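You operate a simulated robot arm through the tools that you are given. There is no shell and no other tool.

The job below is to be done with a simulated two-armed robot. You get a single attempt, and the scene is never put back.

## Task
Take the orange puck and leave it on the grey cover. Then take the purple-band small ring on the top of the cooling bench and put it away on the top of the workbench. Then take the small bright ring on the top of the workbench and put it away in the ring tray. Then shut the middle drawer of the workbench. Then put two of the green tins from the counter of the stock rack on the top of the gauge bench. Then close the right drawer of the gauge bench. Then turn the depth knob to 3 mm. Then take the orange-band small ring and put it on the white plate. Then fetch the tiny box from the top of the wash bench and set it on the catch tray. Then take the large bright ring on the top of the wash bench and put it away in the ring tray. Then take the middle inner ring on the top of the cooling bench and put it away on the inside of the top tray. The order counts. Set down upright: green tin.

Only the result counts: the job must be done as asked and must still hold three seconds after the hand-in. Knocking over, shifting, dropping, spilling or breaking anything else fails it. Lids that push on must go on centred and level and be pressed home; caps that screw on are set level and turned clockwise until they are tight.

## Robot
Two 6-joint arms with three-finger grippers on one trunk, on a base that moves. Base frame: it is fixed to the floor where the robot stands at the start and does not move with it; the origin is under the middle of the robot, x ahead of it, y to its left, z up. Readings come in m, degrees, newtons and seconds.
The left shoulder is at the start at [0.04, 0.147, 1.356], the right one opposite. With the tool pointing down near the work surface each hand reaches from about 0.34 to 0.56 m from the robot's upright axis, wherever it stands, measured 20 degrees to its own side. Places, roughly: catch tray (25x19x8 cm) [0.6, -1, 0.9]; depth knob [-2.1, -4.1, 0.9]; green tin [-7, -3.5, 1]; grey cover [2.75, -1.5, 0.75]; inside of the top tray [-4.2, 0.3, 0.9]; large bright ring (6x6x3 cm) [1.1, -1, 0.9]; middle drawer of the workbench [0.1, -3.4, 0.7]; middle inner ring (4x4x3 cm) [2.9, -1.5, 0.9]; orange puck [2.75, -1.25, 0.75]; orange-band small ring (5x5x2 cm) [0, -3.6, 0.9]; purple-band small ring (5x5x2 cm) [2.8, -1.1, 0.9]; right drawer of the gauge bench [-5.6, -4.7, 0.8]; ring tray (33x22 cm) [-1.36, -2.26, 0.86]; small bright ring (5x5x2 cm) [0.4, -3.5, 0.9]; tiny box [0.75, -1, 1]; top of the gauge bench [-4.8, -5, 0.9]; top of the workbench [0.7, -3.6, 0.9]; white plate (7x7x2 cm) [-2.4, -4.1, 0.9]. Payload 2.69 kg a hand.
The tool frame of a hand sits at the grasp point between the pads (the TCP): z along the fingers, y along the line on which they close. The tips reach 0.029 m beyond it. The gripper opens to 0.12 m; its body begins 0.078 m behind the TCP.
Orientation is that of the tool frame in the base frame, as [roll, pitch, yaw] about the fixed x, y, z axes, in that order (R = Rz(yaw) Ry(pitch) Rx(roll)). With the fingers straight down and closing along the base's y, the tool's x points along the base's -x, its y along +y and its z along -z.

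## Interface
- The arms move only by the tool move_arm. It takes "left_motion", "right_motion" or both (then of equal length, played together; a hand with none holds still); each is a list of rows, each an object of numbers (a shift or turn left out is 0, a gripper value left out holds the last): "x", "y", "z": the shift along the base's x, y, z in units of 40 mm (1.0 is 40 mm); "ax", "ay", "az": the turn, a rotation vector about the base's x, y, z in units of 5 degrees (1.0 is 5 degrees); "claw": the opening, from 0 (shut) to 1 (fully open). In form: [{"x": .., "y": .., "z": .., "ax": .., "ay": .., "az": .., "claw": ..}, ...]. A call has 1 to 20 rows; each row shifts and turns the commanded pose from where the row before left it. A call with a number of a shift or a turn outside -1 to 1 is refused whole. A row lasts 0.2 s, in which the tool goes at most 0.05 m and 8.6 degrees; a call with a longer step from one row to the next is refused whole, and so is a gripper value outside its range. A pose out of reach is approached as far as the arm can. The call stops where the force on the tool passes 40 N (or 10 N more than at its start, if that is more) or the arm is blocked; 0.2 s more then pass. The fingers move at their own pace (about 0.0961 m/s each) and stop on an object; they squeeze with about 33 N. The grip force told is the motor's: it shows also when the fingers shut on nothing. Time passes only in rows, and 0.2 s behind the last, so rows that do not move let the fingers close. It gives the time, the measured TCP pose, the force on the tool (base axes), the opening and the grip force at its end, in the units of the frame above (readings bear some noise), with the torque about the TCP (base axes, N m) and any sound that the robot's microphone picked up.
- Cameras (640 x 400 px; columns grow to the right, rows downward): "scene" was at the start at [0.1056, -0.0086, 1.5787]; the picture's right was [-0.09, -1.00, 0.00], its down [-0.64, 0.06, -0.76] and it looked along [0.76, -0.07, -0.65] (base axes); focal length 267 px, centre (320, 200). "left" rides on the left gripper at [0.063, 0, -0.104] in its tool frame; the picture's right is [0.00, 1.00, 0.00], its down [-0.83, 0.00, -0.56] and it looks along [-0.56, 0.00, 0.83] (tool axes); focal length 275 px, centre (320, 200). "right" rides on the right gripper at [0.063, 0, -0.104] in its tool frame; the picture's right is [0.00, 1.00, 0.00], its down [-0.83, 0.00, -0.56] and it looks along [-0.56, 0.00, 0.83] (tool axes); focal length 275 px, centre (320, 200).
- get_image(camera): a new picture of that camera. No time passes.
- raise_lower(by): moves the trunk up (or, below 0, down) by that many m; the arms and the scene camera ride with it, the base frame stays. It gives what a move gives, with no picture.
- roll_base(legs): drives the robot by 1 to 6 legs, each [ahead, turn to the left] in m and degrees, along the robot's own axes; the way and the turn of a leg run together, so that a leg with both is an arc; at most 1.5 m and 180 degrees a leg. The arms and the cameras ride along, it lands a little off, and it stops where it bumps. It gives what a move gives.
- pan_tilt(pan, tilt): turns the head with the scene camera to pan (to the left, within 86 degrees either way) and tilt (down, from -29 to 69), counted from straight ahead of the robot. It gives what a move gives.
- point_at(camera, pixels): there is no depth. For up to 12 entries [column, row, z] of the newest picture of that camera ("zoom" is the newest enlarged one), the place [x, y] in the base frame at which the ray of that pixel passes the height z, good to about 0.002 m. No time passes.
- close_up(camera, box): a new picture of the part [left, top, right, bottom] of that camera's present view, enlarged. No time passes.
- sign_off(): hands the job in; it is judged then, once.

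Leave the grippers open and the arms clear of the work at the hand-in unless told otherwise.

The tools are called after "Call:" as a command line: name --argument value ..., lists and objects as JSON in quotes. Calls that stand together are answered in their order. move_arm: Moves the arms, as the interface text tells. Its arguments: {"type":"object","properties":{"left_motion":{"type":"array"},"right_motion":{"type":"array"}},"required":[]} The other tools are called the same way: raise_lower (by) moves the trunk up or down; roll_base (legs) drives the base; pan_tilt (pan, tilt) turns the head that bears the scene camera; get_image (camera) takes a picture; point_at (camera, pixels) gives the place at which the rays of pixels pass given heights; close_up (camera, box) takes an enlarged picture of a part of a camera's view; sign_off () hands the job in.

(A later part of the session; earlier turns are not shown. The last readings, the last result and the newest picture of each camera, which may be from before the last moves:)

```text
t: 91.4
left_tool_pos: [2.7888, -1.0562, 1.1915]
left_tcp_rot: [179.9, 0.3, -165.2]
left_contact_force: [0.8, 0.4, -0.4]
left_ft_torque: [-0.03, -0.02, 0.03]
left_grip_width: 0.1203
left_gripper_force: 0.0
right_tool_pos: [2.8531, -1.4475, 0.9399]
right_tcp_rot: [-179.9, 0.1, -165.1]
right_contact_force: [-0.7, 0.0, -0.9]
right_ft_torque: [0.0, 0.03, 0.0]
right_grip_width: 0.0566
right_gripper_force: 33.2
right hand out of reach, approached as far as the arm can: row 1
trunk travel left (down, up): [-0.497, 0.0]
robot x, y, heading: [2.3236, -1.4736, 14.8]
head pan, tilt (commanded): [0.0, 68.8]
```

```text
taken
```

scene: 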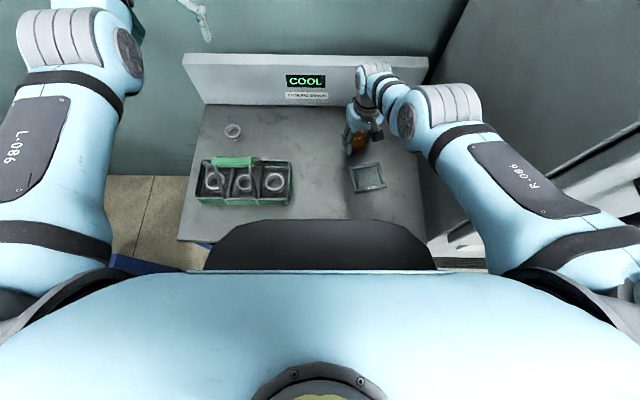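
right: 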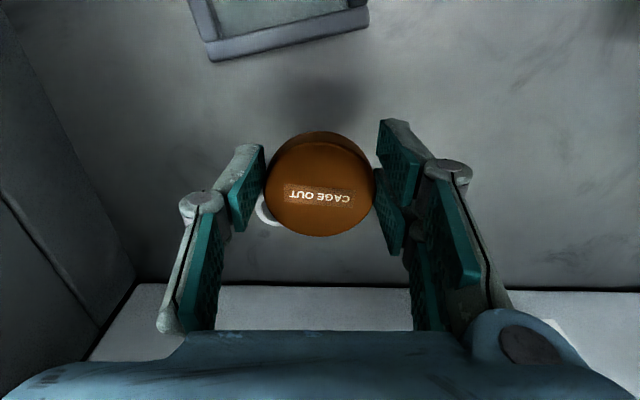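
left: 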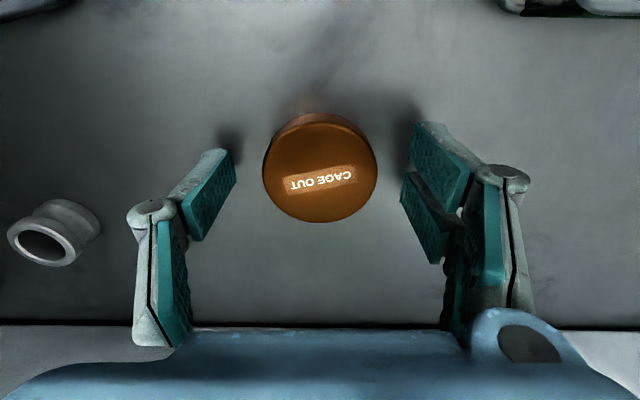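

Now z=0.94, safely above the ring. I back the base 0.095 m so the puck comes over the cover's depth.

Call:
roll_base --legs '[[-0.095, 0]]'

Call:
get_image --camera "right"

Call:
get_image --camera "scene"

```text
t: 92.5
left_tool_pos: [2.7116, -1.076, 1.1856]
left_tcp_rot: [-180.0, -0.3, -165.1]
left_contact_force: [-0.7, -0.4, 1.2]
left_ft_torque: [0.02, -0.03, 0.0]
left_grip_width: 0.1199
left_gripper_force: 0.0
right_tool_pos: [2.7723, -1.4671, 0.9335]
right_tcp_rot: [-179.9, -0.6, -165.0]
right_contact_force: [1.8, 0.1, -1.7]
right_ft_torque: [0.0, 0.09, -0.02]
right_grip_width: 0.0564
right_gripper_force: 33.3
trunk travel left (down, up): [-0.497, 0.0]
robot x, y, heading: [2.2322, -1.499, 15.2]
head pan, tilt (commanded): [0.0, 68.8]
```

```text
taken
```

right: 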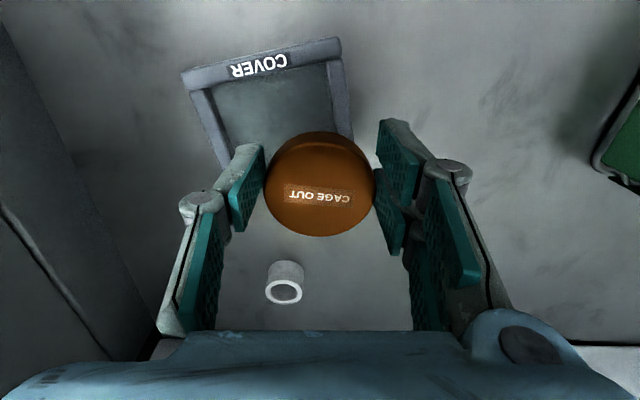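

```text
taken
```

scene: 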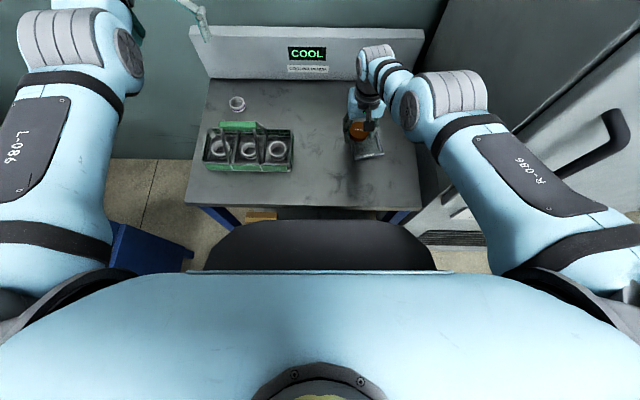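

The cover shows at (265,110). I measure its corners.

Call:
point_at --camera "right" --pixels '[[181, 75, 0.867], [340, 38, 0.867], [353, 130, 0.867], [226, 165, 0.867], [284, 280, 0.885]]'

Call:
close_up --camera "right" --box '[150, 20, 410, 310]'

```text
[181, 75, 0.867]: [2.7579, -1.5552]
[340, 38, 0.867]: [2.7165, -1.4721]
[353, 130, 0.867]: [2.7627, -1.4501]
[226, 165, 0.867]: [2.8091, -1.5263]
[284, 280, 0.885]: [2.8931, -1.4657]
```

```text
1.38 times, centred on (280, 165) of right
```

zoom: 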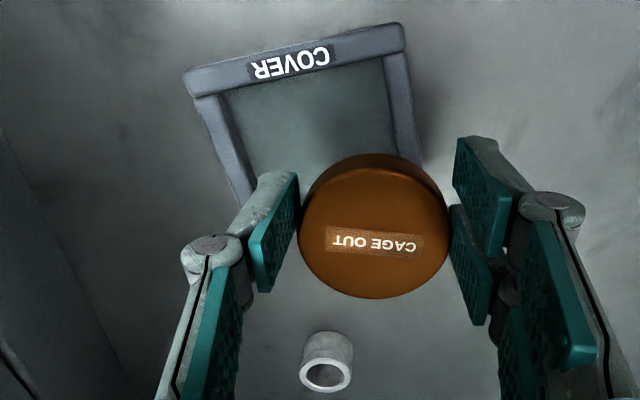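

Cover centre ≈ (2.774,−1.496), near edge 93 mm wide. I check where the puck's centre is now, then shift about (−5,−31) mm.

Call:
point_at --camera "right" --pixels '[[320, 187, 0.922]]'

Call:
move_arm --right_motion '[{"x": -0.06, "y": -0.39}, {"x": -0.06, "y": -0.39}]'

Call:
get_image --camera "right"

```text
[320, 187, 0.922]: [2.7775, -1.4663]
```

```text
t: 93.2
left_tool_pos: [2.7004, -1.0804, 1.1894]
left_tcp_rot: [180.0, 0.3, -164.9]
left_contact_force: [0.5, -0.4, -0.2]
left_ft_torque: [0.0, 0.04, 0.01]
left_grip_width: 0.1199
left_gripper_force: 0.2
right_tool_pos: [2.7727, -1.4962, 0.933]
right_tcp_rot: [-179.9, -0.1, -165.0]
right_contact_force: [0.8, 0.2, -1.5]
right_ft_torque: [0.0, 0.07, -0.01]
right_grip_width: 0.0564
right_gripper_force: 33.3
right hand out of reach, approached as far as the arm can: row 1, 2
trunk travel left (down, up): [-0.497, 0.0]
robot x, y, heading: [2.2291, -1.5003, 14.8]
head pan, tilt (commanded): [0.0, 68.8]
```

```text
taken
```

right: 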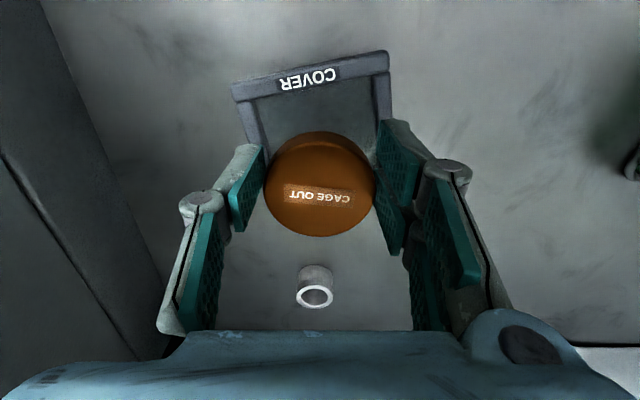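

Re-measure the cover edges from here.

Call:
point_at --camera "right" --pixels '[[231, 87, 0.867], [389, 52, 0.867], [394, 118, 0.867], [320, 187, 0.922], [316, 292, 0.885]]'

```text
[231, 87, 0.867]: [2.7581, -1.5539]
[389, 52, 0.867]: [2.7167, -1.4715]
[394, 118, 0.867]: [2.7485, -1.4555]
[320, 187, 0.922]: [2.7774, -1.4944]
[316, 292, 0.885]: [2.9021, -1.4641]
```

Puck centre (2.7775,−1.4945) matches the cover centre. I lower in steps: first to z≈0.905.

Call:
move_arm --right_motion '[{"z": -0.35}, {"z": -0.35}]'

Call:
move_arm --right_motion '[{"z": -0.1}, {"z": -0.1}]'

Call:
get_image --camera "right"

```text
t: 93.8
left_tool_pos: [2.6953, -1.0814, 1.1928]
left_tcp_rot: [180.0, 0.5, -165.0]
left_contact_force: [-0.2, -0.4, -0.5]
left_ft_torque: [0.01, 0.05, -0.01]
left_grip_width: 0.1203
left_gripper_force: 0.0
right_tool_pos: [2.7624, -1.5016, 0.9113]
right_tcp_rot: [-179.8, 0.2, -164.9]
right_contact_force: [0.4, -0.8, -1.1]
right_ft_torque: [0.01, 0.01, -0.01]
right_grip_width: 0.0563
right_gripper_force: 32.7
right hand out of reach, approached as far as the arm can: row 1, 2
trunk travel left (down, up): [-0.497, 0.0]
robot x, y, heading: [2.2284, -1.5053, 15.3]
head pan, tilt (commanded): [0.0, 68.8]
```

```text
t: 94.3
left_tool_pos: [2.6969, -1.0812, 1.1923]
left_tcp_rot: [180.0, 0.4, -165.0]
left_contact_force: [-0.7, 0.4, 0.2]
left_ft_torque: [0.02, -0.06, -0.01]
left_grip_width: 0.1199
left_gripper_force: 0.1
right_tool_pos: [2.7597, -1.5032, 0.905]
right_tcp_rot: [-179.9, 0.2, -165.0]
right_contact_force: [0.0, 0.3, -0.6]
right_ft_torque: [0.04, 0.01, 0.01]
right_grip_width: 0.0564
right_gripper_force: 32.7
right hand out of reach, approached as far as the arm can: row 2
trunk travel left (down, up): [-0.497, 0.0]
robot x, y, heading: [2.2346, -1.5015, 15.3]
head pan, tilt (commanded): [0.0, 68.8]
```

```text
taken
```

right: 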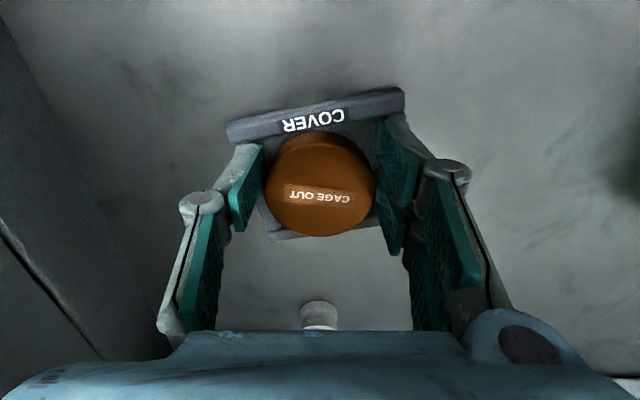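

The descent pulled the hand back ~10 mm. I correct with the base (+11 mm forward) and finish lowering with the trunk, so the arm posture stays fixed.

Call:
roll_base --legs '[[0.012, 0]]'

Call:
get_image --camera "right"

```text
t: 95.1
left_tool_pos: [2.7048, -1.0787, 1.1926]
left_tcp_rot: [-180.0, 0.6, -165.0]
left_contact_force: [-0.4, 0.3, 0.2]
left_ft_torque: [-0.03, -0.03, 0.0]
left_grip_width: 0.1199
left_gripper_force: 0.1
right_tool_pos: [2.7705, -1.4986, 0.9054]
right_tcp_rot: [-180.0, 0.3, -165.0]
right_contact_force: [0.6, 0.2, -0.6]
right_ft_torque: [0.02, -0.03, 0.01]
right_grip_width: 0.0566
right_gripper_force: 33.0
trunk travel left (down, up): [-0.497, 0.0]
robot x, y, heading: [2.2414, -1.4968, 14.9]
head pan, tilt (commanded): [0.0, 68.8]
```

```text
taken
```

right: 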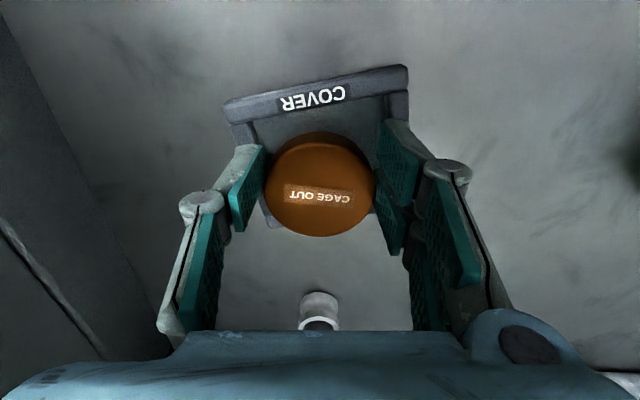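

Puck now centred over the cover. I lower the trunk 10 mm and check the force.

Call:
raise_lower --by -0.01

Call:
get_image --camera "right"

```text
t: 95.6
left_tool_pos: [2.7069, -1.0774, 1.184]
left_tcp_rot: [-180.0, 0.5, -165.1]
left_contact_force: [-0.6, -0.5, -0.2]
left_ft_torque: [0.01, 0.04, 0.03]
left_grip_width: 0.1198
left_gripper_force: 0.0
right_tool_pos: [2.7733, -1.4981, 0.8993]
right_tcp_rot: [-179.9, 0.8, -164.9]
right_contact_force: [-6.6, -1.6, 18.5]
right_ft_torque: [0.1, 0.5, 0.07]
right_grip_width: 0.0565
right_gripper_force: 32.6
trunk travel left (down, up): [-0.487, 0.01]
robot x, y, heading: [2.2404, -1.4998, 15.0]
head pan, tilt (commanded): [0.0, 68.8]
stopped: the force on the tool passed its limit at 43 N (the readings are from after the stop); the commanded pose is now the measured one
```

```text
taken
```

right: 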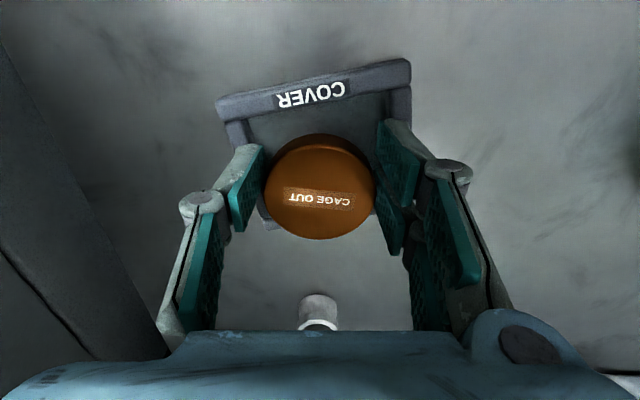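

Contact at z≈0.899: the puck rests on the cover. I release just slightly, then rise.

Call:
move_arm --right_motion '[{"claw": 0.53}, {"claw": 0.53}]'

Call:
get_image --camera "right"

```text
t: 96.2
left_tool_pos: [2.7057, -1.0765, 1.1821]
left_tcp_rot: [-180.0, 0.5, -165.1]
left_contact_force: [-0.3, -0.2, 0.0]
left_ft_torque: [-0.03, -0.02, 0.02]
left_grip_width: 0.1199
left_gripper_force: 0.2
right_tool_pos: [2.7746, -1.4977, 0.8986]
right_tcp_rot: [-180.0, 0.6, -165.1]
right_contact_force: [-1.9, -1.8, 7.3]
right_ft_torque: [0.06, 0.12, 0.06]
right_grip_width: 0.0645
right_gripper_force: 0.1
trunk travel left (down, up): [-0.487, 0.01]
robot x, y, heading: [2.242, -1.4991, 14.9]
head pan, tilt (commanded): [0.0, 68.8]
```

```text
taken
```

right: 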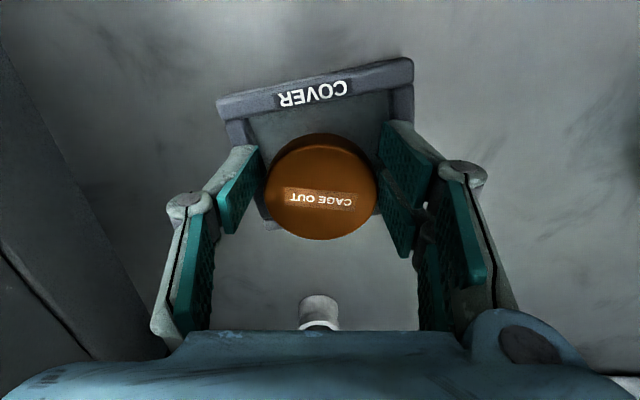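

Released; the finger tips press on the rim (7 N). I raise the trunk by its remaining 10 mm.

Call:
raise_lower --by 0.01

Call:
move_arm --right_motion '[{"x": 0.12, "y": 0.03, "z": 0.3}, {"x": 0.12, "y": 0.03, "z": 0.4}]'

Call:
get_image --camera "right"

```text
t: 96.8
left_tool_pos: [2.7075, -1.0774, 1.1909]
left_tcp_rot: [-180.0, 0.5, -165.0]
left_contact_force: [0.4, 0.3, 0.0]
left_ft_torque: [-0.01, -0.01, 0.01]
left_grip_width: 0.1198
left_gripper_force: 0.0
right_tool_pos: [2.7747, -1.4983, 0.9078]
right_tcp_rot: [-179.9, 0.6, -165.0]
right_contact_force: [-0.4, -0.1, 0.4]
right_ft_torque: [-0.02, -0.02, 0.0]
right_grip_width: 0.0636
right_gripper_force: 0.0
trunk travel left (down, up): [-0.497, 0.0]
robot x, y, heading: [2.246, -1.4971, 15.1]
head pan, tilt (commanded): [0.0, 68.8]
```

```text
t: 97.4
left_tool_pos: [2.7087, -1.0776, 1.1928]
left_tcp_rot: [-180.0, 0.5, -165.0]
left_contact_force: [0.5, -0.3, 0.4]
left_ft_torque: [0.02, 0.01, -0.01]
left_grip_width: 0.12
left_gripper_force: 0.1
right_tool_pos: [2.7849, -1.4971, 0.9348]
right_tcp_rot: [-179.9, 0.5, -165.2]
right_contact_force: [-0.5, 0.3, 0.0]
right_ft_torque: [0.03, -0.03, -0.01]
right_grip_width: 0.0637
right_gripper_force: 0.1
trunk travel left (down, up): [-0.497, 0.0]
robot x, y, heading: [2.2423, -1.4985, 15.1]
head pan, tilt (commanded): [0.0, 68.8]
```

```text
taken
```

right: 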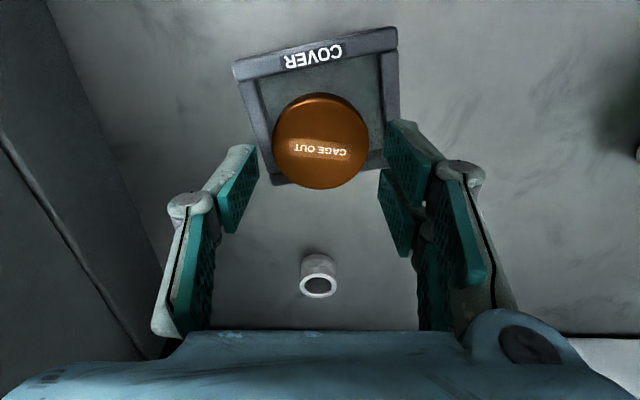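

The puck sits on the cover. I check it is well centred by measuring the puck and the far rim.

Call:
point_at --camera "right" --pixels '[[320, 141, 0.887], [275, 185, 0.867], [387, 163, 0.867], [236, 66, 0.867], [395, 35, 0.867], [318, 285, 0.885]]'

Call:
close_up --camera "right" --box '[220, 10, 420, 210]'

```text
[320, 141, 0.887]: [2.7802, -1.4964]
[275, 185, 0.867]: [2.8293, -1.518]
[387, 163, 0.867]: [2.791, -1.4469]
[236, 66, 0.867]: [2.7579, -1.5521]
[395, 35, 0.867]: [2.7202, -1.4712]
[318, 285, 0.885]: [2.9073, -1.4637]
```

```text
2.00 times, centred on (320, 110) of right
```

zoom: 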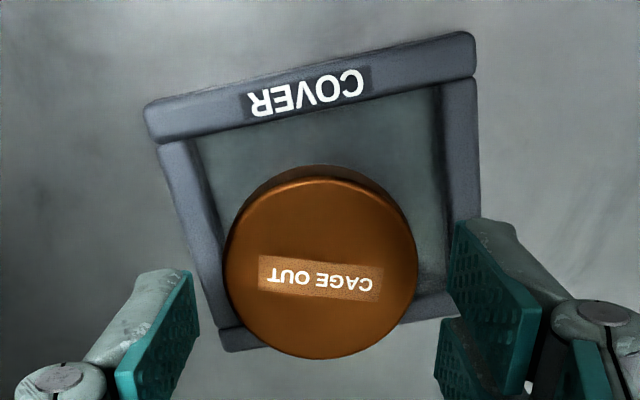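

The puck is on the cover (offset ~5 mm, fine). Now the purple-band ring with the left hand: I raise the right hand first, and open it.

Call:
move_arm --right_motion '[{"x": 0.24, "y": 0.06, "z": 0.9}, {"x": 0.36, "y": -0.36, "z": 0.875}, {"x": 0.36, "y": -0.36, "z": 0.875}, {"x": 0.36, "y": -0.36, "z": 0.875, "claw": 1}, {"x": 0.36, "y": -0.36, "z": 0.875}]'

Call:
get_image --camera "scene"

```text
t: 98.6
left_tool_pos: [2.7091, -1.0775, 1.1916]
left_tcp_rot: [179.9, 0.4, -164.9]
left_contact_force: [-0.4, -0.6, 0.1]
left_ft_torque: [-0.02, -0.04, 0.01]
left_grip_width: 0.1199
left_gripper_force: 0.0
right_tool_pos: [2.8514, -1.5527, 1.1112]
right_tcp_rot: [-179.9, 0.5, -165.1]
right_contact_force: [0.4, -0.5, 0.7]
right_ft_torque: [0.0, 0.04, 0.0]
right_grip_width: 0.12
right_gripper_force: 0.1
trunk travel left (down, up): [-0.497, 0.0]
robot x, y, heading: [2.2431, -1.4923, 14.9]
head pan, tilt (commanded): [0.0, 68.8]
```

```text
taken
```

scene: 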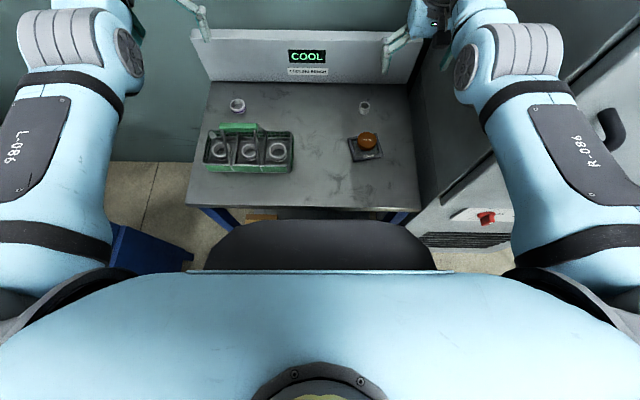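

The puck rests on the cover at (367,142). Now I shift the base ~0.14 m to the left: back, turn left, forward, turn right.

Call:
roll_base --legs '[[-0.25, 0], [0, 25], [0.331, 0], [0, -25]]'

Call:
get_image --camera "scene"

Call:
get_image --camera "left"

```text
t: 104.7
left_tool_pos: [2.7178, -0.9432, 1.1914]
left_tcp_rot: [-179.9, 0.4, -165.9]
left_contact_force: [-0.1, 0.9, 0.0]
left_ft_torque: [-0.01, -0.04, 0.0]
left_grip_width: 0.1198
left_gripper_force: 0.0
right_tool_pos: [2.8542, -1.4182, 1.1117]
right_tcp_rot: [-179.8, 0.7, -165.8]
right_contact_force: [0.7, -0.1, -0.1]
right_ft_torque: [-0.02, 0.01, 0.01]
right_grip_width: 0.1201
right_gripper_force: 0.1
trunk travel left (down, up): [-0.497, 0.0]
robot x, y, heading: [2.2462, -1.3586, 14.2]
head pan, tilt (commanded): [0.0, 68.8]
```

```text
taken
```

scene: 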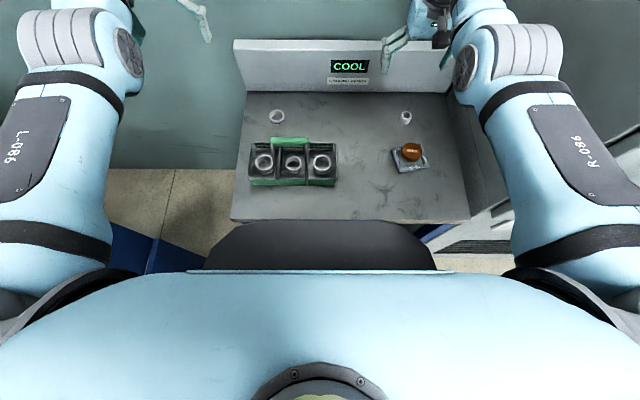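

```text
taken
```

left: 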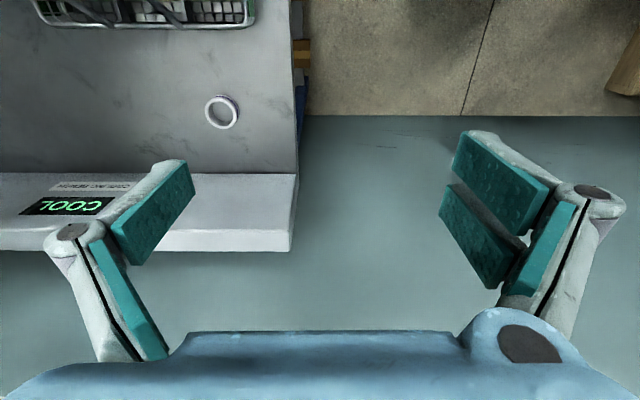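

The ring is now ahead-left at left-cam (221,112). I raise the right hand a bit more and drive 0.06 m forward.

Call:
move_arm --right_motion '[{"x": 0.15, "y": 0.04, "z": 0.75}, {"x": 0.15, "y": 0.04, "z": 0.75}]'

Call:
roll_base --legs '[[0.06, 0]]'

Call:
get_image --camera "left"

```text
t: 105.3
left_tool_pos: [2.7176, -0.9427, 1.19]
left_tcp_rot: [-179.9, 0.5, -165.8]
left_contact_force: [-0.6, 0.2, 0.2]
left_ft_torque: [-0.02, -0.03, 0.02]
left_grip_width: 0.12
left_gripper_force: 0.0
right_tool_pos: [2.8567, -1.4156, 1.1722]
right_tcp_rot: [-179.8, 0.7, -165.8]
right_contact_force: [0.0, 0.4, 0.9]
right_ft_torque: [0.03, 0.01, 0.0]
right_grip_width: 0.1199
right_gripper_force: 0.0
right hand out of reach, approached as far as the arm can: row 2
trunk travel left (down, up): [-0.497, 0.0]
robot x, y, heading: [2.2482, -1.356, 14.4]
head pan, tilt (commanded): [0.0, 68.8]
```

```text
t: 106.8
left_tool_pos: [2.783, -0.9249, 1.1914]
left_tcp_rot: [179.8, 1.8, -166.0]
left_contact_force: [1.2, 0.6, -0.2]
left_ft_torque: [-0.04, 0.11, 0.01]
left_grip_width: 0.12
left_gripper_force: 0.1
right_tool_pos: [2.9265, -1.4013, 1.1732]
right_tcp_rot: [-179.9, 0.5, -166.0]
right_contact_force: [0.9, 0.9, -0.4]
right_ft_torque: [0.0, 0.1, 0.01]
right_grip_width: 0.1199
right_gripper_force: 0.0
trunk travel left (down, up): [-0.497, 0.0]
robot x, y, heading: [2.3085, -1.3408, 14.0]
head pan, tilt (commanded): [0.0, 68.8]
stopped in leg 1: the robot was blocked; the commanded pose is now the measured one
```

```text
taken
```

left: 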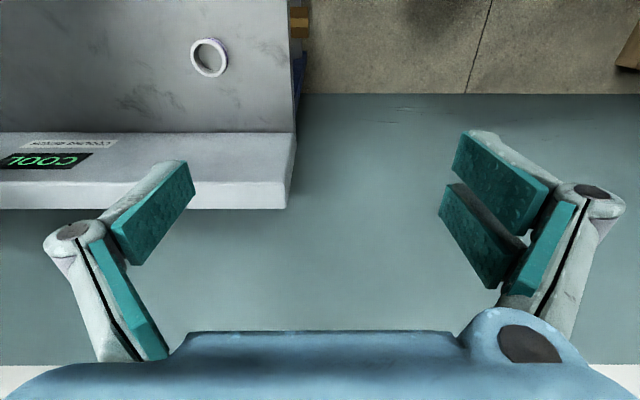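

Blocked at (2.309,−1.341), close enough: the ring is 0.556 m ahead, 0.137 m left. I move the left hand over the ring, levelling the slight 1.8° tilt, and go down to z≈1.03.

Call:
move_arm --left_motion '[{"x": 0.2, "y": -0.925, "ay": 0.35, "ax": -0.09}, {"x": 0.2, "y": -0.925}, {"x": 0.2, "y": -0.925}, {"x": 0.2, "y": -0.925}, {"z": -1}, {"z": -1}, {"z": -1}, {"z": -0.8}]'

Call:
get_image --camera "left"

```text
t: 108.7
left_tool_pos: [2.8159, -1.072, 1.0447]
left_tcp_rot: [179.9, 0.4, -165.9]
left_contact_force: [0.1, -0.1, 0.2]
left_ft_torque: [0.03, 0.0, -0.01]
left_grip_width: 0.1197
left_gripper_force: 0.0
left hand out of reach, approached as far as the arm can: row 1, 2
right_tool_pos: [2.9177, -1.4034, 1.1777]
right_tcp_rot: [-179.9, 1.1, -165.7]
right_contact_force: [0.3, 0.4, -0.4]
right_ft_torque: [0.0, 0.01, 0.02]
right_grip_width: 0.1198
right_gripper_force: 0.1
trunk travel left (down, up): [-0.497, 0.0]
robot x, y, heading: [2.3082, -1.3439, 14.3]
head pan, tilt (commanded): [0.0, 68.8]
```

```text
taken
```

left: 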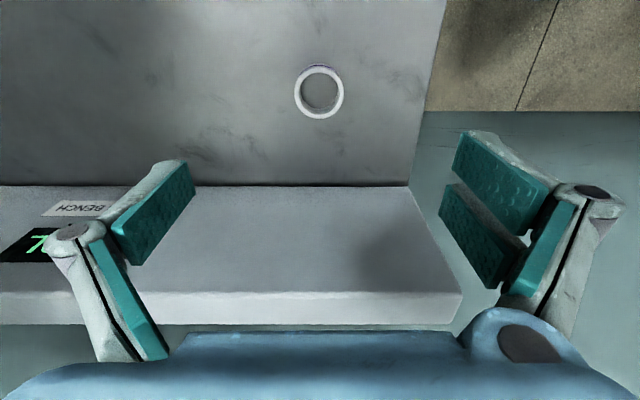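

The ring is at (319,92). I check its centre and lower the trunk by 0.13.

Call:
point_at --camera "left" --pixels '[[319, 92, 0.876], [319, 92, 0.856], [294, 92, 0.876], [344, 92, 0.876], [319, 66, 0.876], [319, 119, 0.876]]'

Call:
raise_lower --by -0.13

Call:
get_image --camera "left"

```text
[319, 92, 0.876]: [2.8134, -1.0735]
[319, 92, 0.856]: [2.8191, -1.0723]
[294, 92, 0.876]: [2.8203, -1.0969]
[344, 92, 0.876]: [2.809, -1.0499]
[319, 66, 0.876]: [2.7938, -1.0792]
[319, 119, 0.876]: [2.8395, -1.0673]
```

```text
t: 110.2
left_tool_pos: [2.8153, -1.0719, 0.9141]
left_tcp_rot: [179.9, 0.3, -165.8]
left_contact_force: [0.7, -0.1, 0.3]
left_ft_torque: [0.01, 0.03, 0.01]
left_grip_width: 0.1201
left_gripper_force: 0.1
right_tool_pos: [2.9177, -1.4029, 1.0482]
right_tcp_rot: [-180.0, 1.1, -165.7]
right_contact_force: [-0.5, 0.5, -0.3]
right_ft_torque: [0.04, -0.01, 0.0]
right_grip_width: 0.12
right_gripper_force: 0.1
trunk travel left (down, up): [-0.367, 0.13]
robot x, y, heading: [2.3055, -1.3383, 14.2]
head pan, tilt (commanded): [0.0, 68.8]
```

```text
taken
```

left: 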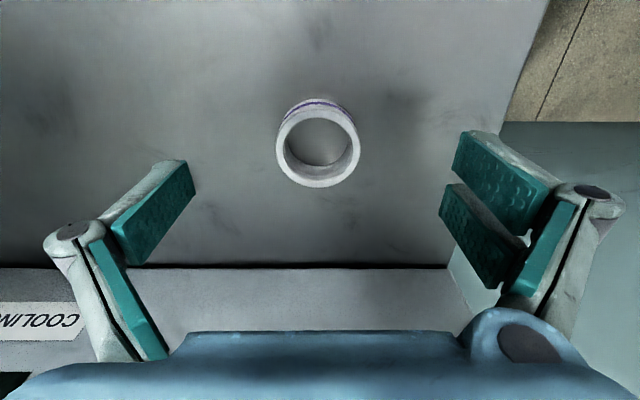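

Well aligned. I lower another 25 mm to z≈0.889 and close the left gripper.

Call:
raise_lower --by -0.025

Call:
move_arm --left_motion '[{"claw": 0.2}, {"claw": 0.2}, {"claw": 0.2}, {"claw": 0.2}, {"claw": 0.2}]'

Call:
get_image --camera "left"

```text
t: 110.9
left_tool_pos: [2.8152, -1.0718, 0.89]
left_tcp_rot: [179.9, 0.3, -165.8]
left_contact_force: [-0.5, -1.0, 0.0]
left_ft_torque: [0.0, -0.01, 0.02]
left_grip_width: 0.1201
left_gripper_force: 0.0
right_tool_pos: [2.9175, -1.4018, 1.022]
right_tcp_rot: [-179.9, 1.1, -165.8]
right_contact_force: [-0.5, -1.3, 0.5]
right_ft_torque: [0.01, 0.0, -0.01]
right_grip_width: 0.12
right_gripper_force: 0.0
trunk travel left (down, up): [-0.342, 0.155]
robot x, y, heading: [2.3051, -1.3414, 14.4]
head pan, tilt (commanded): [0.0, 68.8]
```

```text
t: 112.1
left_tool_pos: [2.8156, -1.0724, 0.8894]
left_tcp_rot: [179.9, 0.3, -165.9]
left_contact_force: [-0.7, 0.1, -0.8]
left_ft_torque: [0.01, 0.02, 0.01]
left_grip_width: 0.0458
left_gripper_force: 32.7
right_tool_pos: [2.9172, -1.4022, 1.0226]
right_tcp_rot: [-179.8, 1.2, -165.8]
right_contact_force: [-0.1, -0.1, 0.0]
right_ft_torque: [0.01, -0.01, 0.0]
right_grip_width: 0.12
right_gripper_force: 0.0
trunk travel left (down, up): [-0.342, 0.155]
robot x, y, heading: [2.3021, -1.3436, 14.0]
head pan, tilt (commanded): [0.0, 68.8]
```

```text
taken
```

left: 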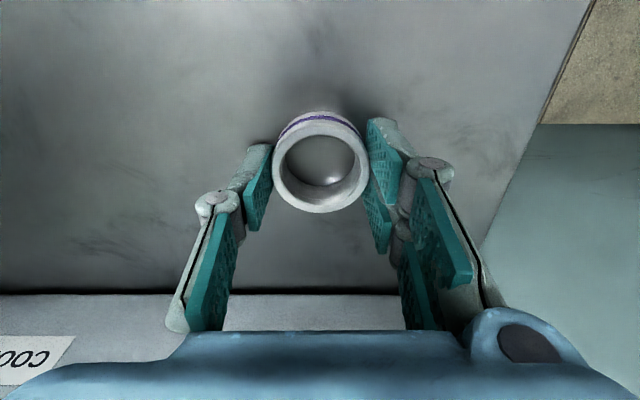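

Purple ring gripped (0.0458 m). I raise the trunk fully and lift the left hand further.

Call:
raise_lower --by 0.155

Call:
move_arm --left_motion '[{"z": 1}, {"z": 1}, {"z": 0.8}]'

Call:
get_image --camera "left"

```text
t: 113.9
left_tool_pos: [2.8156, -1.0719, 1.0442]
left_tcp_rot: [179.9, 0.2, -165.9]
left_contact_force: [0.2, 0.1, -0.8]
left_ft_torque: [0.0, 0.0, -0.01]
left_grip_width: 0.0455
left_gripper_force: 33.4
right_tool_pos: [2.9172, -1.4016, 1.1779]
right_tcp_rot: [180.0, 1.0, -165.8]
right_contact_force: [-1.1, -0.2, 0.1]
right_ft_torque: [0.0, 0.02, -0.03]
right_grip_width: 0.1199
right_gripper_force: 0.1
trunk travel left (down, up): [-0.497, 0.0]
robot x, y, heading: [2.3063, -1.3417, 14.1]
head pan, tilt (commanded): [0.0, 68.8]
```

```text
t: 114.7
left_tool_pos: [2.8236, -1.0715, 1.1555]
left_tcp_rot: [-180.0, 0.2, -165.9]
left_contact_force: [0.1, 0.3, -0.8]
left_ft_torque: [-0.01, 0.01, 0.02]
left_grip_width: 0.0457
left_gripper_force: 32.8
left hand out of reach, approached as far as the arm can: row 1, 2
right_tool_pos: [2.9182, -1.4019, 1.1786]
right_tcp_rot: [-179.9, 1.2, -165.9]
right_contact_force: [-0.6, -0.3, -0.1]
right_ft_torque: [0.03, 0.0, 0.03]
right_grip_width: 0.1199
right_gripper_force: 0.0
trunk travel left (down, up): [-0.497, 0.0]
robot x, y, heading: [2.3081, -1.341, 14.4]
head pan, tilt (commanded): [0.0, 68.8]
```

```text
taken
```

left: 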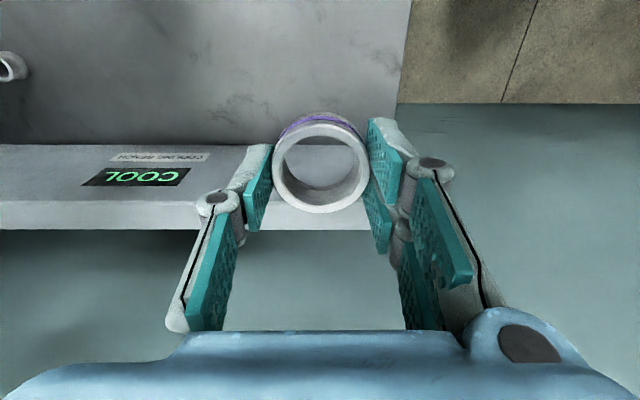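

Ring held at z≈1.15. I back away 0.55 m and check the cooling bench once more.

Call:
roll_base --legs '[[-0.55, 0]]'

Call:
pan_tilt --pan 0 --tilt 40

Call:
close_up --camera "scene" --box '[180, 80, 480, 280]'

```text
t: 117.9
left_tool_pos: [2.294, -1.2043, 1.1545]
left_tcp_rot: [179.9, 0.0, -165.4]
left_contact_force: [0.8, 0.9, -0.3]
left_ft_torque: [-0.02, 0.03, 0.03]
left_grip_width: 0.0459
left_gripper_force: 33.1
right_tool_pos: [2.3892, -1.533, 1.1757]
right_tcp_rot: [-180.0, 0.9, -165.4]
right_contact_force: [0.5, -0.5, -0.1]
right_ft_torque: [-0.03, 0.01, -0.03]
right_grip_width: 0.12
right_gripper_force: 0.0
trunk travel left (down, up): [-0.497, 0.0]
robot x, y, heading: [1.7769, -1.4838, 14.8]
head pan, tilt (commanded): [0.0, 68.8]
```

```text
t: 118.8
left_tool_pos: [2.2907, -1.2045, 1.1563]
left_tcp_rot: [179.9, 0.3, -165.5]
left_contact_force: [0.2, -0.2, -0.9]
left_ft_torque: [0.02, -0.05, 0.02]
left_grip_width: 0.0457
left_gripper_force: 32.7
right_tool_pos: [2.388, -1.5339, 1.1786]
right_tcp_rot: [-179.9, 1.1, -165.4]
right_contact_force: [-0.2, 0.3, 0.3]
right_ft_torque: [-0.01, -0.01, 0.0]
right_grip_width: 0.1203
right_gripper_force: 0.0
trunk travel left (down, up): [-0.497, 0.0]
robot x, y, heading: [1.7768, -1.4799, 14.7]
head pan, tilt (commanded): [0.0, 40.0]
```

```text
2.00 times, centred on (330, 180) of scene
```

zoom: 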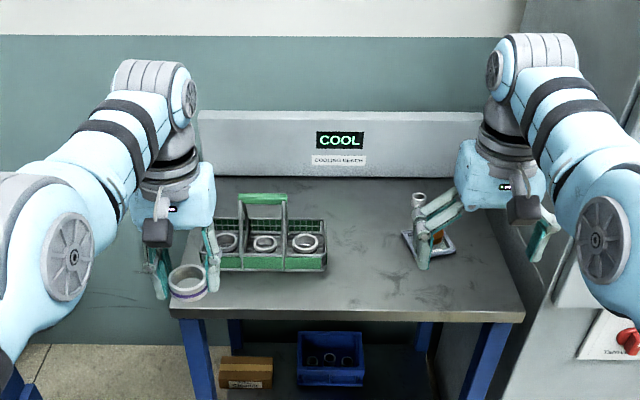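

All fine there. I turn right by 145° and drive ~1.3 m toward the workbench area, then face it (heading −75°).

Call:
roll_base --legs '[[0, -145], [1.2, 0], [0, 55]]'

Call:
pan_tilt --pan 0 --tilt 35

Call:
get_image --camera "scene"

```text
t: 133.4
left_tool_pos: [1.2871, -2.9179, 1.1557]
left_tcp_rot: [179.8, 0.1, 106.0]
left_contact_force: [0.9, -0.2, -0.4]
left_ft_torque: [0.01, -0.01, -0.01]
left_grip_width: 0.0455
left_gripper_force: 32.7
right_tool_pos: [0.9602, -3.0223, 1.1783]
right_tcp_rot: [180.0, 1.2, 106.0]
right_contact_force: [-0.7, 1.0, 0.2]
right_ft_torque: [0.03, 0.0, -0.01]
right_grip_width: 0.1198
right_gripper_force: 0.0
trunk travel left (down, up): [-0.497, 0.0]
robot x, y, heading: [1.0021, -2.4079, -73.9]
head pan, tilt (commanded): [0.0, 40.0]
```

```text
t: 134.1
left_tool_pos: [1.2871, -2.9177, 1.1551]
left_tcp_rot: [179.8, 0.0, 106.0]
left_contact_force: [-0.9, 0.0, -1.7]
left_ft_torque: [0.05, -0.02, -0.02]
left_grip_width: 0.0455
left_gripper_force: 33.0
right_tool_pos: [0.9601, -3.0223, 1.1786]
right_tcp_rot: [-179.8, 1.1, 105.9]
right_contact_force: [0.7, 0.8, 0.0]
right_ft_torque: [-0.01, -0.01, 0.01]
right_grip_width: 0.1197
right_gripper_force: 0.1
trunk travel left (down, up): [-0.497, 0.0]
robot x, y, heading: [1.0015, -2.4082, -73.9]
head pan, tilt (commanded): [0.0, 35.0]
```

```text
taken
```

scene: 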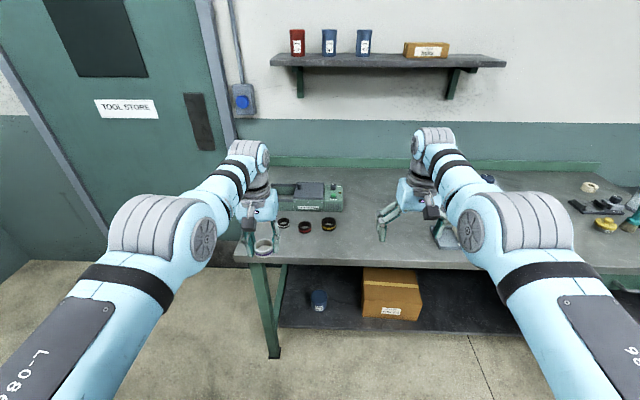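

I'm facing the workbench. Small dark rings at (283–328,224); more items to the right. I pan right to see the rest.

Call:
pan_tilt --pan -45 --tilt 35

Call:
get_image --camera "scene"

Call:
close_up --camera "scene" --box '[160, 60, 520, 260]'

```text
t: 135.2
left_tool_pos: [1.2878, -2.9169, 1.156]
left_tcp_rot: [179.9, 0.0, 106.0]
left_contact_force: [0.4, 0.8, -1.2]
left_ft_torque: [0.02, -0.03, -0.02]
left_grip_width: 0.0457
left_gripper_force: 33.2
right_tool_pos: [0.9597, -3.0231, 1.1773]
right_tcp_rot: [-179.9, 1.1, 106.0]
right_contact_force: [0.3, 0.1, 0.2]
right_ft_torque: [0.01, -0.06, -0.02]
right_grip_width: 0.12
right_gripper_force: 0.1
trunk travel left (down, up): [-0.497, 0.0]
robot x, y, heading: [1.0032, -2.4054, -73.6]
head pan, tilt (commanded): [-45.0, 35.0]
```

```text
taken
```

scene: 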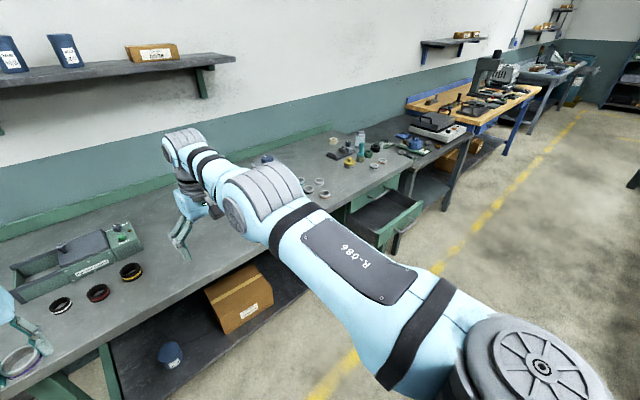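

```text
1.78 times, centred on (340, 160) of scene
```

zoom: 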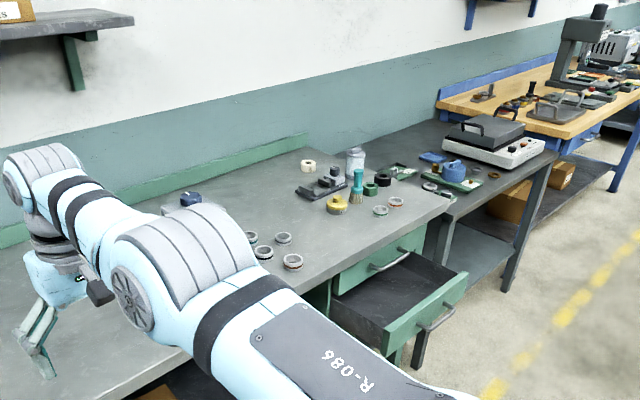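

I look through the gripper cameras to find free space and the bench height.

Call:
get_image --camera "right"

Call:
get_image --camera "left"

Call:
pan_tilt --pan 0 --tilt 45

Call:
get_image --camera "scene"

```text
taken
```

right: 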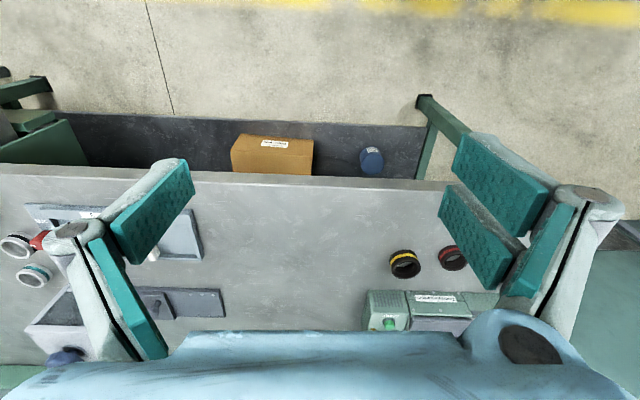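

```text
taken
```

left: 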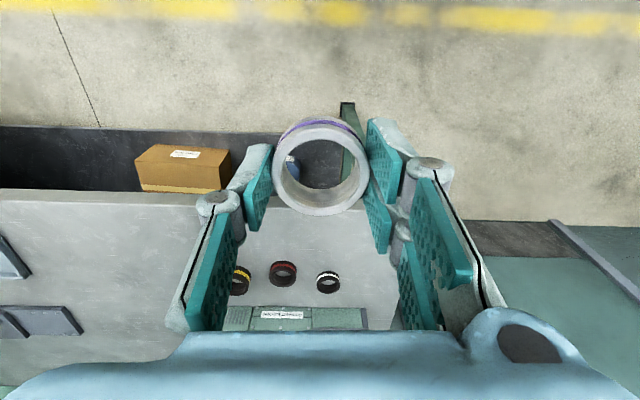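

```text
t: 136.3
left_tool_pos: [1.2868, -2.9186, 1.1552]
left_tcp_rot: [179.8, 0.1, 106.1]
left_contact_force: [0.1, 0.5, -0.2]
left_ft_torque: [0.0, -0.04, 0.02]
left_grip_width: 0.0459
left_gripper_force: 33.3
right_tool_pos: [0.9605, -3.0214, 1.1774]
right_tcp_rot: [-179.9, 1.0, 106.0]
right_contact_force: [0.6, -0.3, 0.0]
right_ft_torque: [-0.01, 0.01, 0.0]
right_grip_width: 0.1199
right_gripper_force: 0.1
trunk travel left (down, up): [-0.497, 0.0]
robot x, y, heading: [1.0008, -2.4087, -73.8]
head pan, tilt (commanded): [0.0, 45.0]
```

```text
taken
```

scene: 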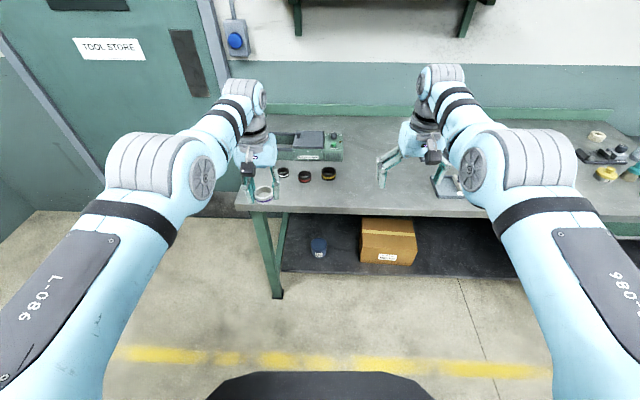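

I triangulate with the yellow-banded dark ring: scene (329,174), right cam (405,263), and the bench's front edge.

Call:
point_at --camera "scene" --pixels '[[329, 174, 0.82], [329, 174, 0.87], [329, 174, 0.92], [250, 205, 0.87], [440, 215, 0.87]]'

Call:
point_at --camera "right" --pixels '[[405, 264, 0.82], [405, 264, 0.87], [405, 264, 0.92], [300, 175, 0.87], [440, 181, 0.87], [18, 246, 0.87], [33, 275, 0.87], [165, 235, 0.87]]'

```text
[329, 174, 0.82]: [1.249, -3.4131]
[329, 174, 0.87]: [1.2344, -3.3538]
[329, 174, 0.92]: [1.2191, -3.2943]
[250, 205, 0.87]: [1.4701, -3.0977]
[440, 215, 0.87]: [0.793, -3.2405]
```

```text
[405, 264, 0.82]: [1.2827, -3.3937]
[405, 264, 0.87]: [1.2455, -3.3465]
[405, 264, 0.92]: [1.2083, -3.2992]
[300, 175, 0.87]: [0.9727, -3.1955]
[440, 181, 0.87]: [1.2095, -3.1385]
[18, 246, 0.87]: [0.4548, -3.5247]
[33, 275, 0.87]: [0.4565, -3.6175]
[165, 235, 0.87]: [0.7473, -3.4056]
```

Bench top is z≈0.885. I'll set the purple ring down at a free spot near (1.00,−3.31). I drive to a stand at about (0.71,−2.87), heading −75°.

Call:
roll_base --legs '[[0, -48.7], [0.545, 0], [0, 47.5]]'

Call:
get_image --camera "left"

Call:
get_image --camera "right"

Call:
get_image --camera "scene"

```text
t: 143.8
left_tool_pos: [0.9833, -3.3957, 1.157]
left_tcp_rot: [179.8, 0.1, 104.9]
left_contact_force: [0.1, 0.3, -0.6]
left_ft_torque: [0.0, 0.0, -0.04]
left_grip_width: 0.0454
left_gripper_force: 33.2
right_tool_pos: [0.6533, -3.4955, 1.1777]
right_tcp_rot: [-180.0, 1.2, 105.0]
right_contact_force: [0.3, 0.0, 0.1]
right_ft_torque: [0.0, -0.02, 0.02]
right_grip_width: 0.1199
right_gripper_force: 0.1
trunk travel left (down, up): [-0.497, 0.0]
robot x, y, heading: [0.7065, -2.8792, -74.9]
head pan, tilt (commanded): [0.0, 45.0]
```

```text
taken
```

left: 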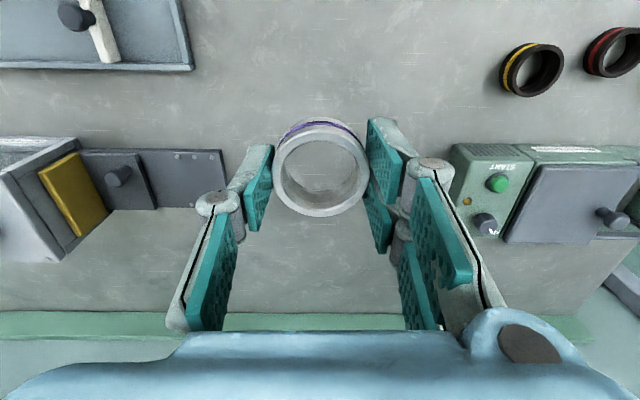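

```text
taken
```

right: 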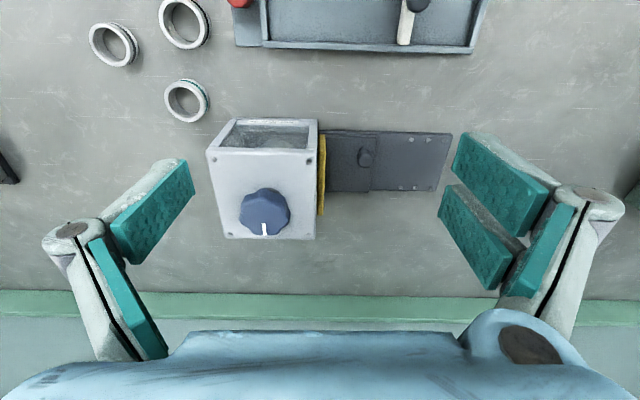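

```text
taken
```

scene: 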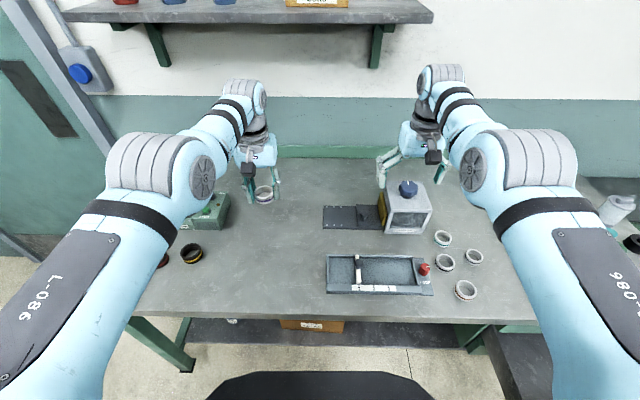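

I measure the obstacles around the intended spot: tray's left end (328,275), black panel (323,205), yellow dark ring (192,253), machine (225,205).

Call:
point_at --camera "scene" --pixels '[[327, 258, 0.9], [329, 293, 0.9], [323, 207, 0.89], [322, 228, 0.89], [192, 253, 0.9], [228, 205, 0.9], [265, 240, 0.885], [270, 318, 0.885], [400, 322, 0.885]]'

Call:
close_up --camera "scene" --box '[300, 170, 640, 330]'

```text
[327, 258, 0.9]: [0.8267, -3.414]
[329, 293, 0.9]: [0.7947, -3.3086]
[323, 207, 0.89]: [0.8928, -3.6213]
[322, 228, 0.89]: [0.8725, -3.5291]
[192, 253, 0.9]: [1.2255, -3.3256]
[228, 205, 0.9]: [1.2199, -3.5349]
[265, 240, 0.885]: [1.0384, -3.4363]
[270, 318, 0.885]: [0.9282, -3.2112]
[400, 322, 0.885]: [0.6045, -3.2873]
```

```text
1.88 times, centred on (470, 250) of scene
```

zoom: 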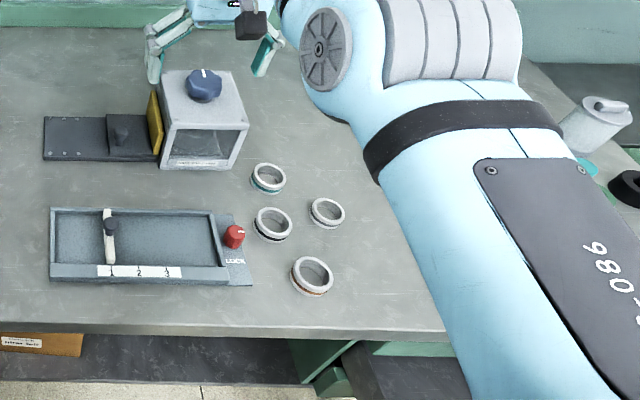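

The spot just in front of the hand is free. I lower the left hand and bring it back ~0.07 m toward the bench's front part, to about (0.965,−3.33).

Call:
move_arm --left_motion '[{"z": -1}, {"z": -1}, {"z": -1}, {"z": -1}, {"x": -0.15, "y": 0.555, "z": -0.45}, {"x": -0.15, "y": 0.555, "z": -0.45}, {"x": -0.15, "y": 0.555, "z": -0.4}]'

Call:
get_image --camera "left"

```text
t: 145.4
left_tool_pos: [0.9669, -3.35, 0.9298]
left_tcp_rot: [179.8, 0.0, 105.0]
left_contact_force: [0.0, -0.6, -0.3]
left_ft_torque: [0.0, -0.01, 0.0]
left_grip_width: 0.0459
left_gripper_force: 33.5
left hand out of reach, approached as far as the arm can: row 2, 3, 4, 5, 6, 7
right_tool_pos: [0.6535, -3.4955, 1.1775]
right_tcp_rot: [180.0, 1.1, 105.0]
right_contact_force: [-0.6, 0.3, -0.6]
right_ft_torque: [-0.02, 0.0, 0.0]
right_grip_width: 0.12
right_gripper_force: 0.0
trunk travel left (down, up): [-0.497, 0.0]
robot x, y, heading: [0.7043, -2.8794, -75.0]
head pan, tilt (commanded): [0.0, 45.0]
```

```text
taken
```

left: 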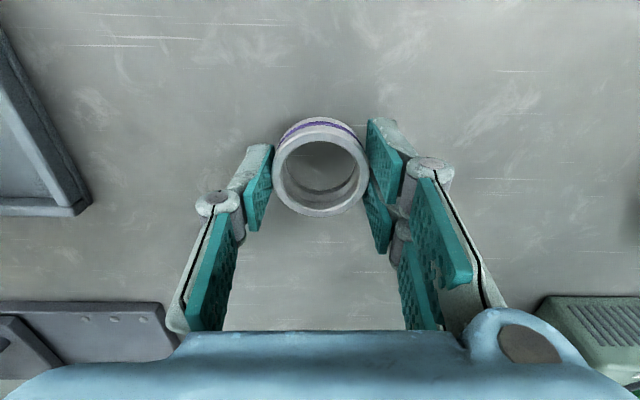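

z=0.930; contact is expected around 0.919. I lower in 3 mm steps.

Call:
move_arm --left_motion '[{"z": -0.1}, {"z": -0.1}]'

Call:
move_arm --left_motion '[{"z": -0.08}]'

```text
t: 146.0
left_tool_pos: [0.9679, -3.3501, 0.9239]
left_tcp_rot: [179.8, 0.1, 105.0]
left_contact_force: [0.7, 0.7, -1.2]
left_ft_torque: [-0.04, 0.02, -0.03]
left_grip_width: 0.0457
left_gripper_force: 32.8
right_tool_pos: [0.6553, -3.4956, 1.1775]
right_tcp_rot: [-179.9, 1.0, 105.0]
right_contact_force: [-0.3, -0.3, -0.7]
right_ft_torque: [-0.01, -0.03, 0.0]
right_grip_width: 0.1199
right_gripper_force: 0.0
trunk travel left (down, up): [-0.497, 0.0]
robot x, y, heading: [0.7066, -2.8859, -74.9]
head pan, tilt (commanded): [0.0, 45.0]
```

```text
t: 146.4
left_tool_pos: [0.9685, -3.3489, 0.9237]
left_tcp_rot: [179.6, 0.1, 105.0]
left_contact_force: [0.1, -0.2, -0.5]
left_ft_torque: [0.01, 0.0, -0.02]
left_grip_width: 0.0455
left_gripper_force: 33.4
left hand out of reach, approached as far as the arm can: row 1
right_tool_pos: [0.654, -3.4957, 1.1787]
right_tcp_rot: [-179.8, 1.1, 105.0]
right_contact_force: [-0.1, -0.2, -0.8]
right_ft_torque: [0.0, -0.01, 0.0]
right_grip_width: 0.12
right_gripper_force: 0.1
trunk travel left (down, up): [-0.497, 0.0]
robot x, y, heading: [0.7108, -2.8809, -75.1]
head pan, tilt (commanded): [0.0, 45.0]
```

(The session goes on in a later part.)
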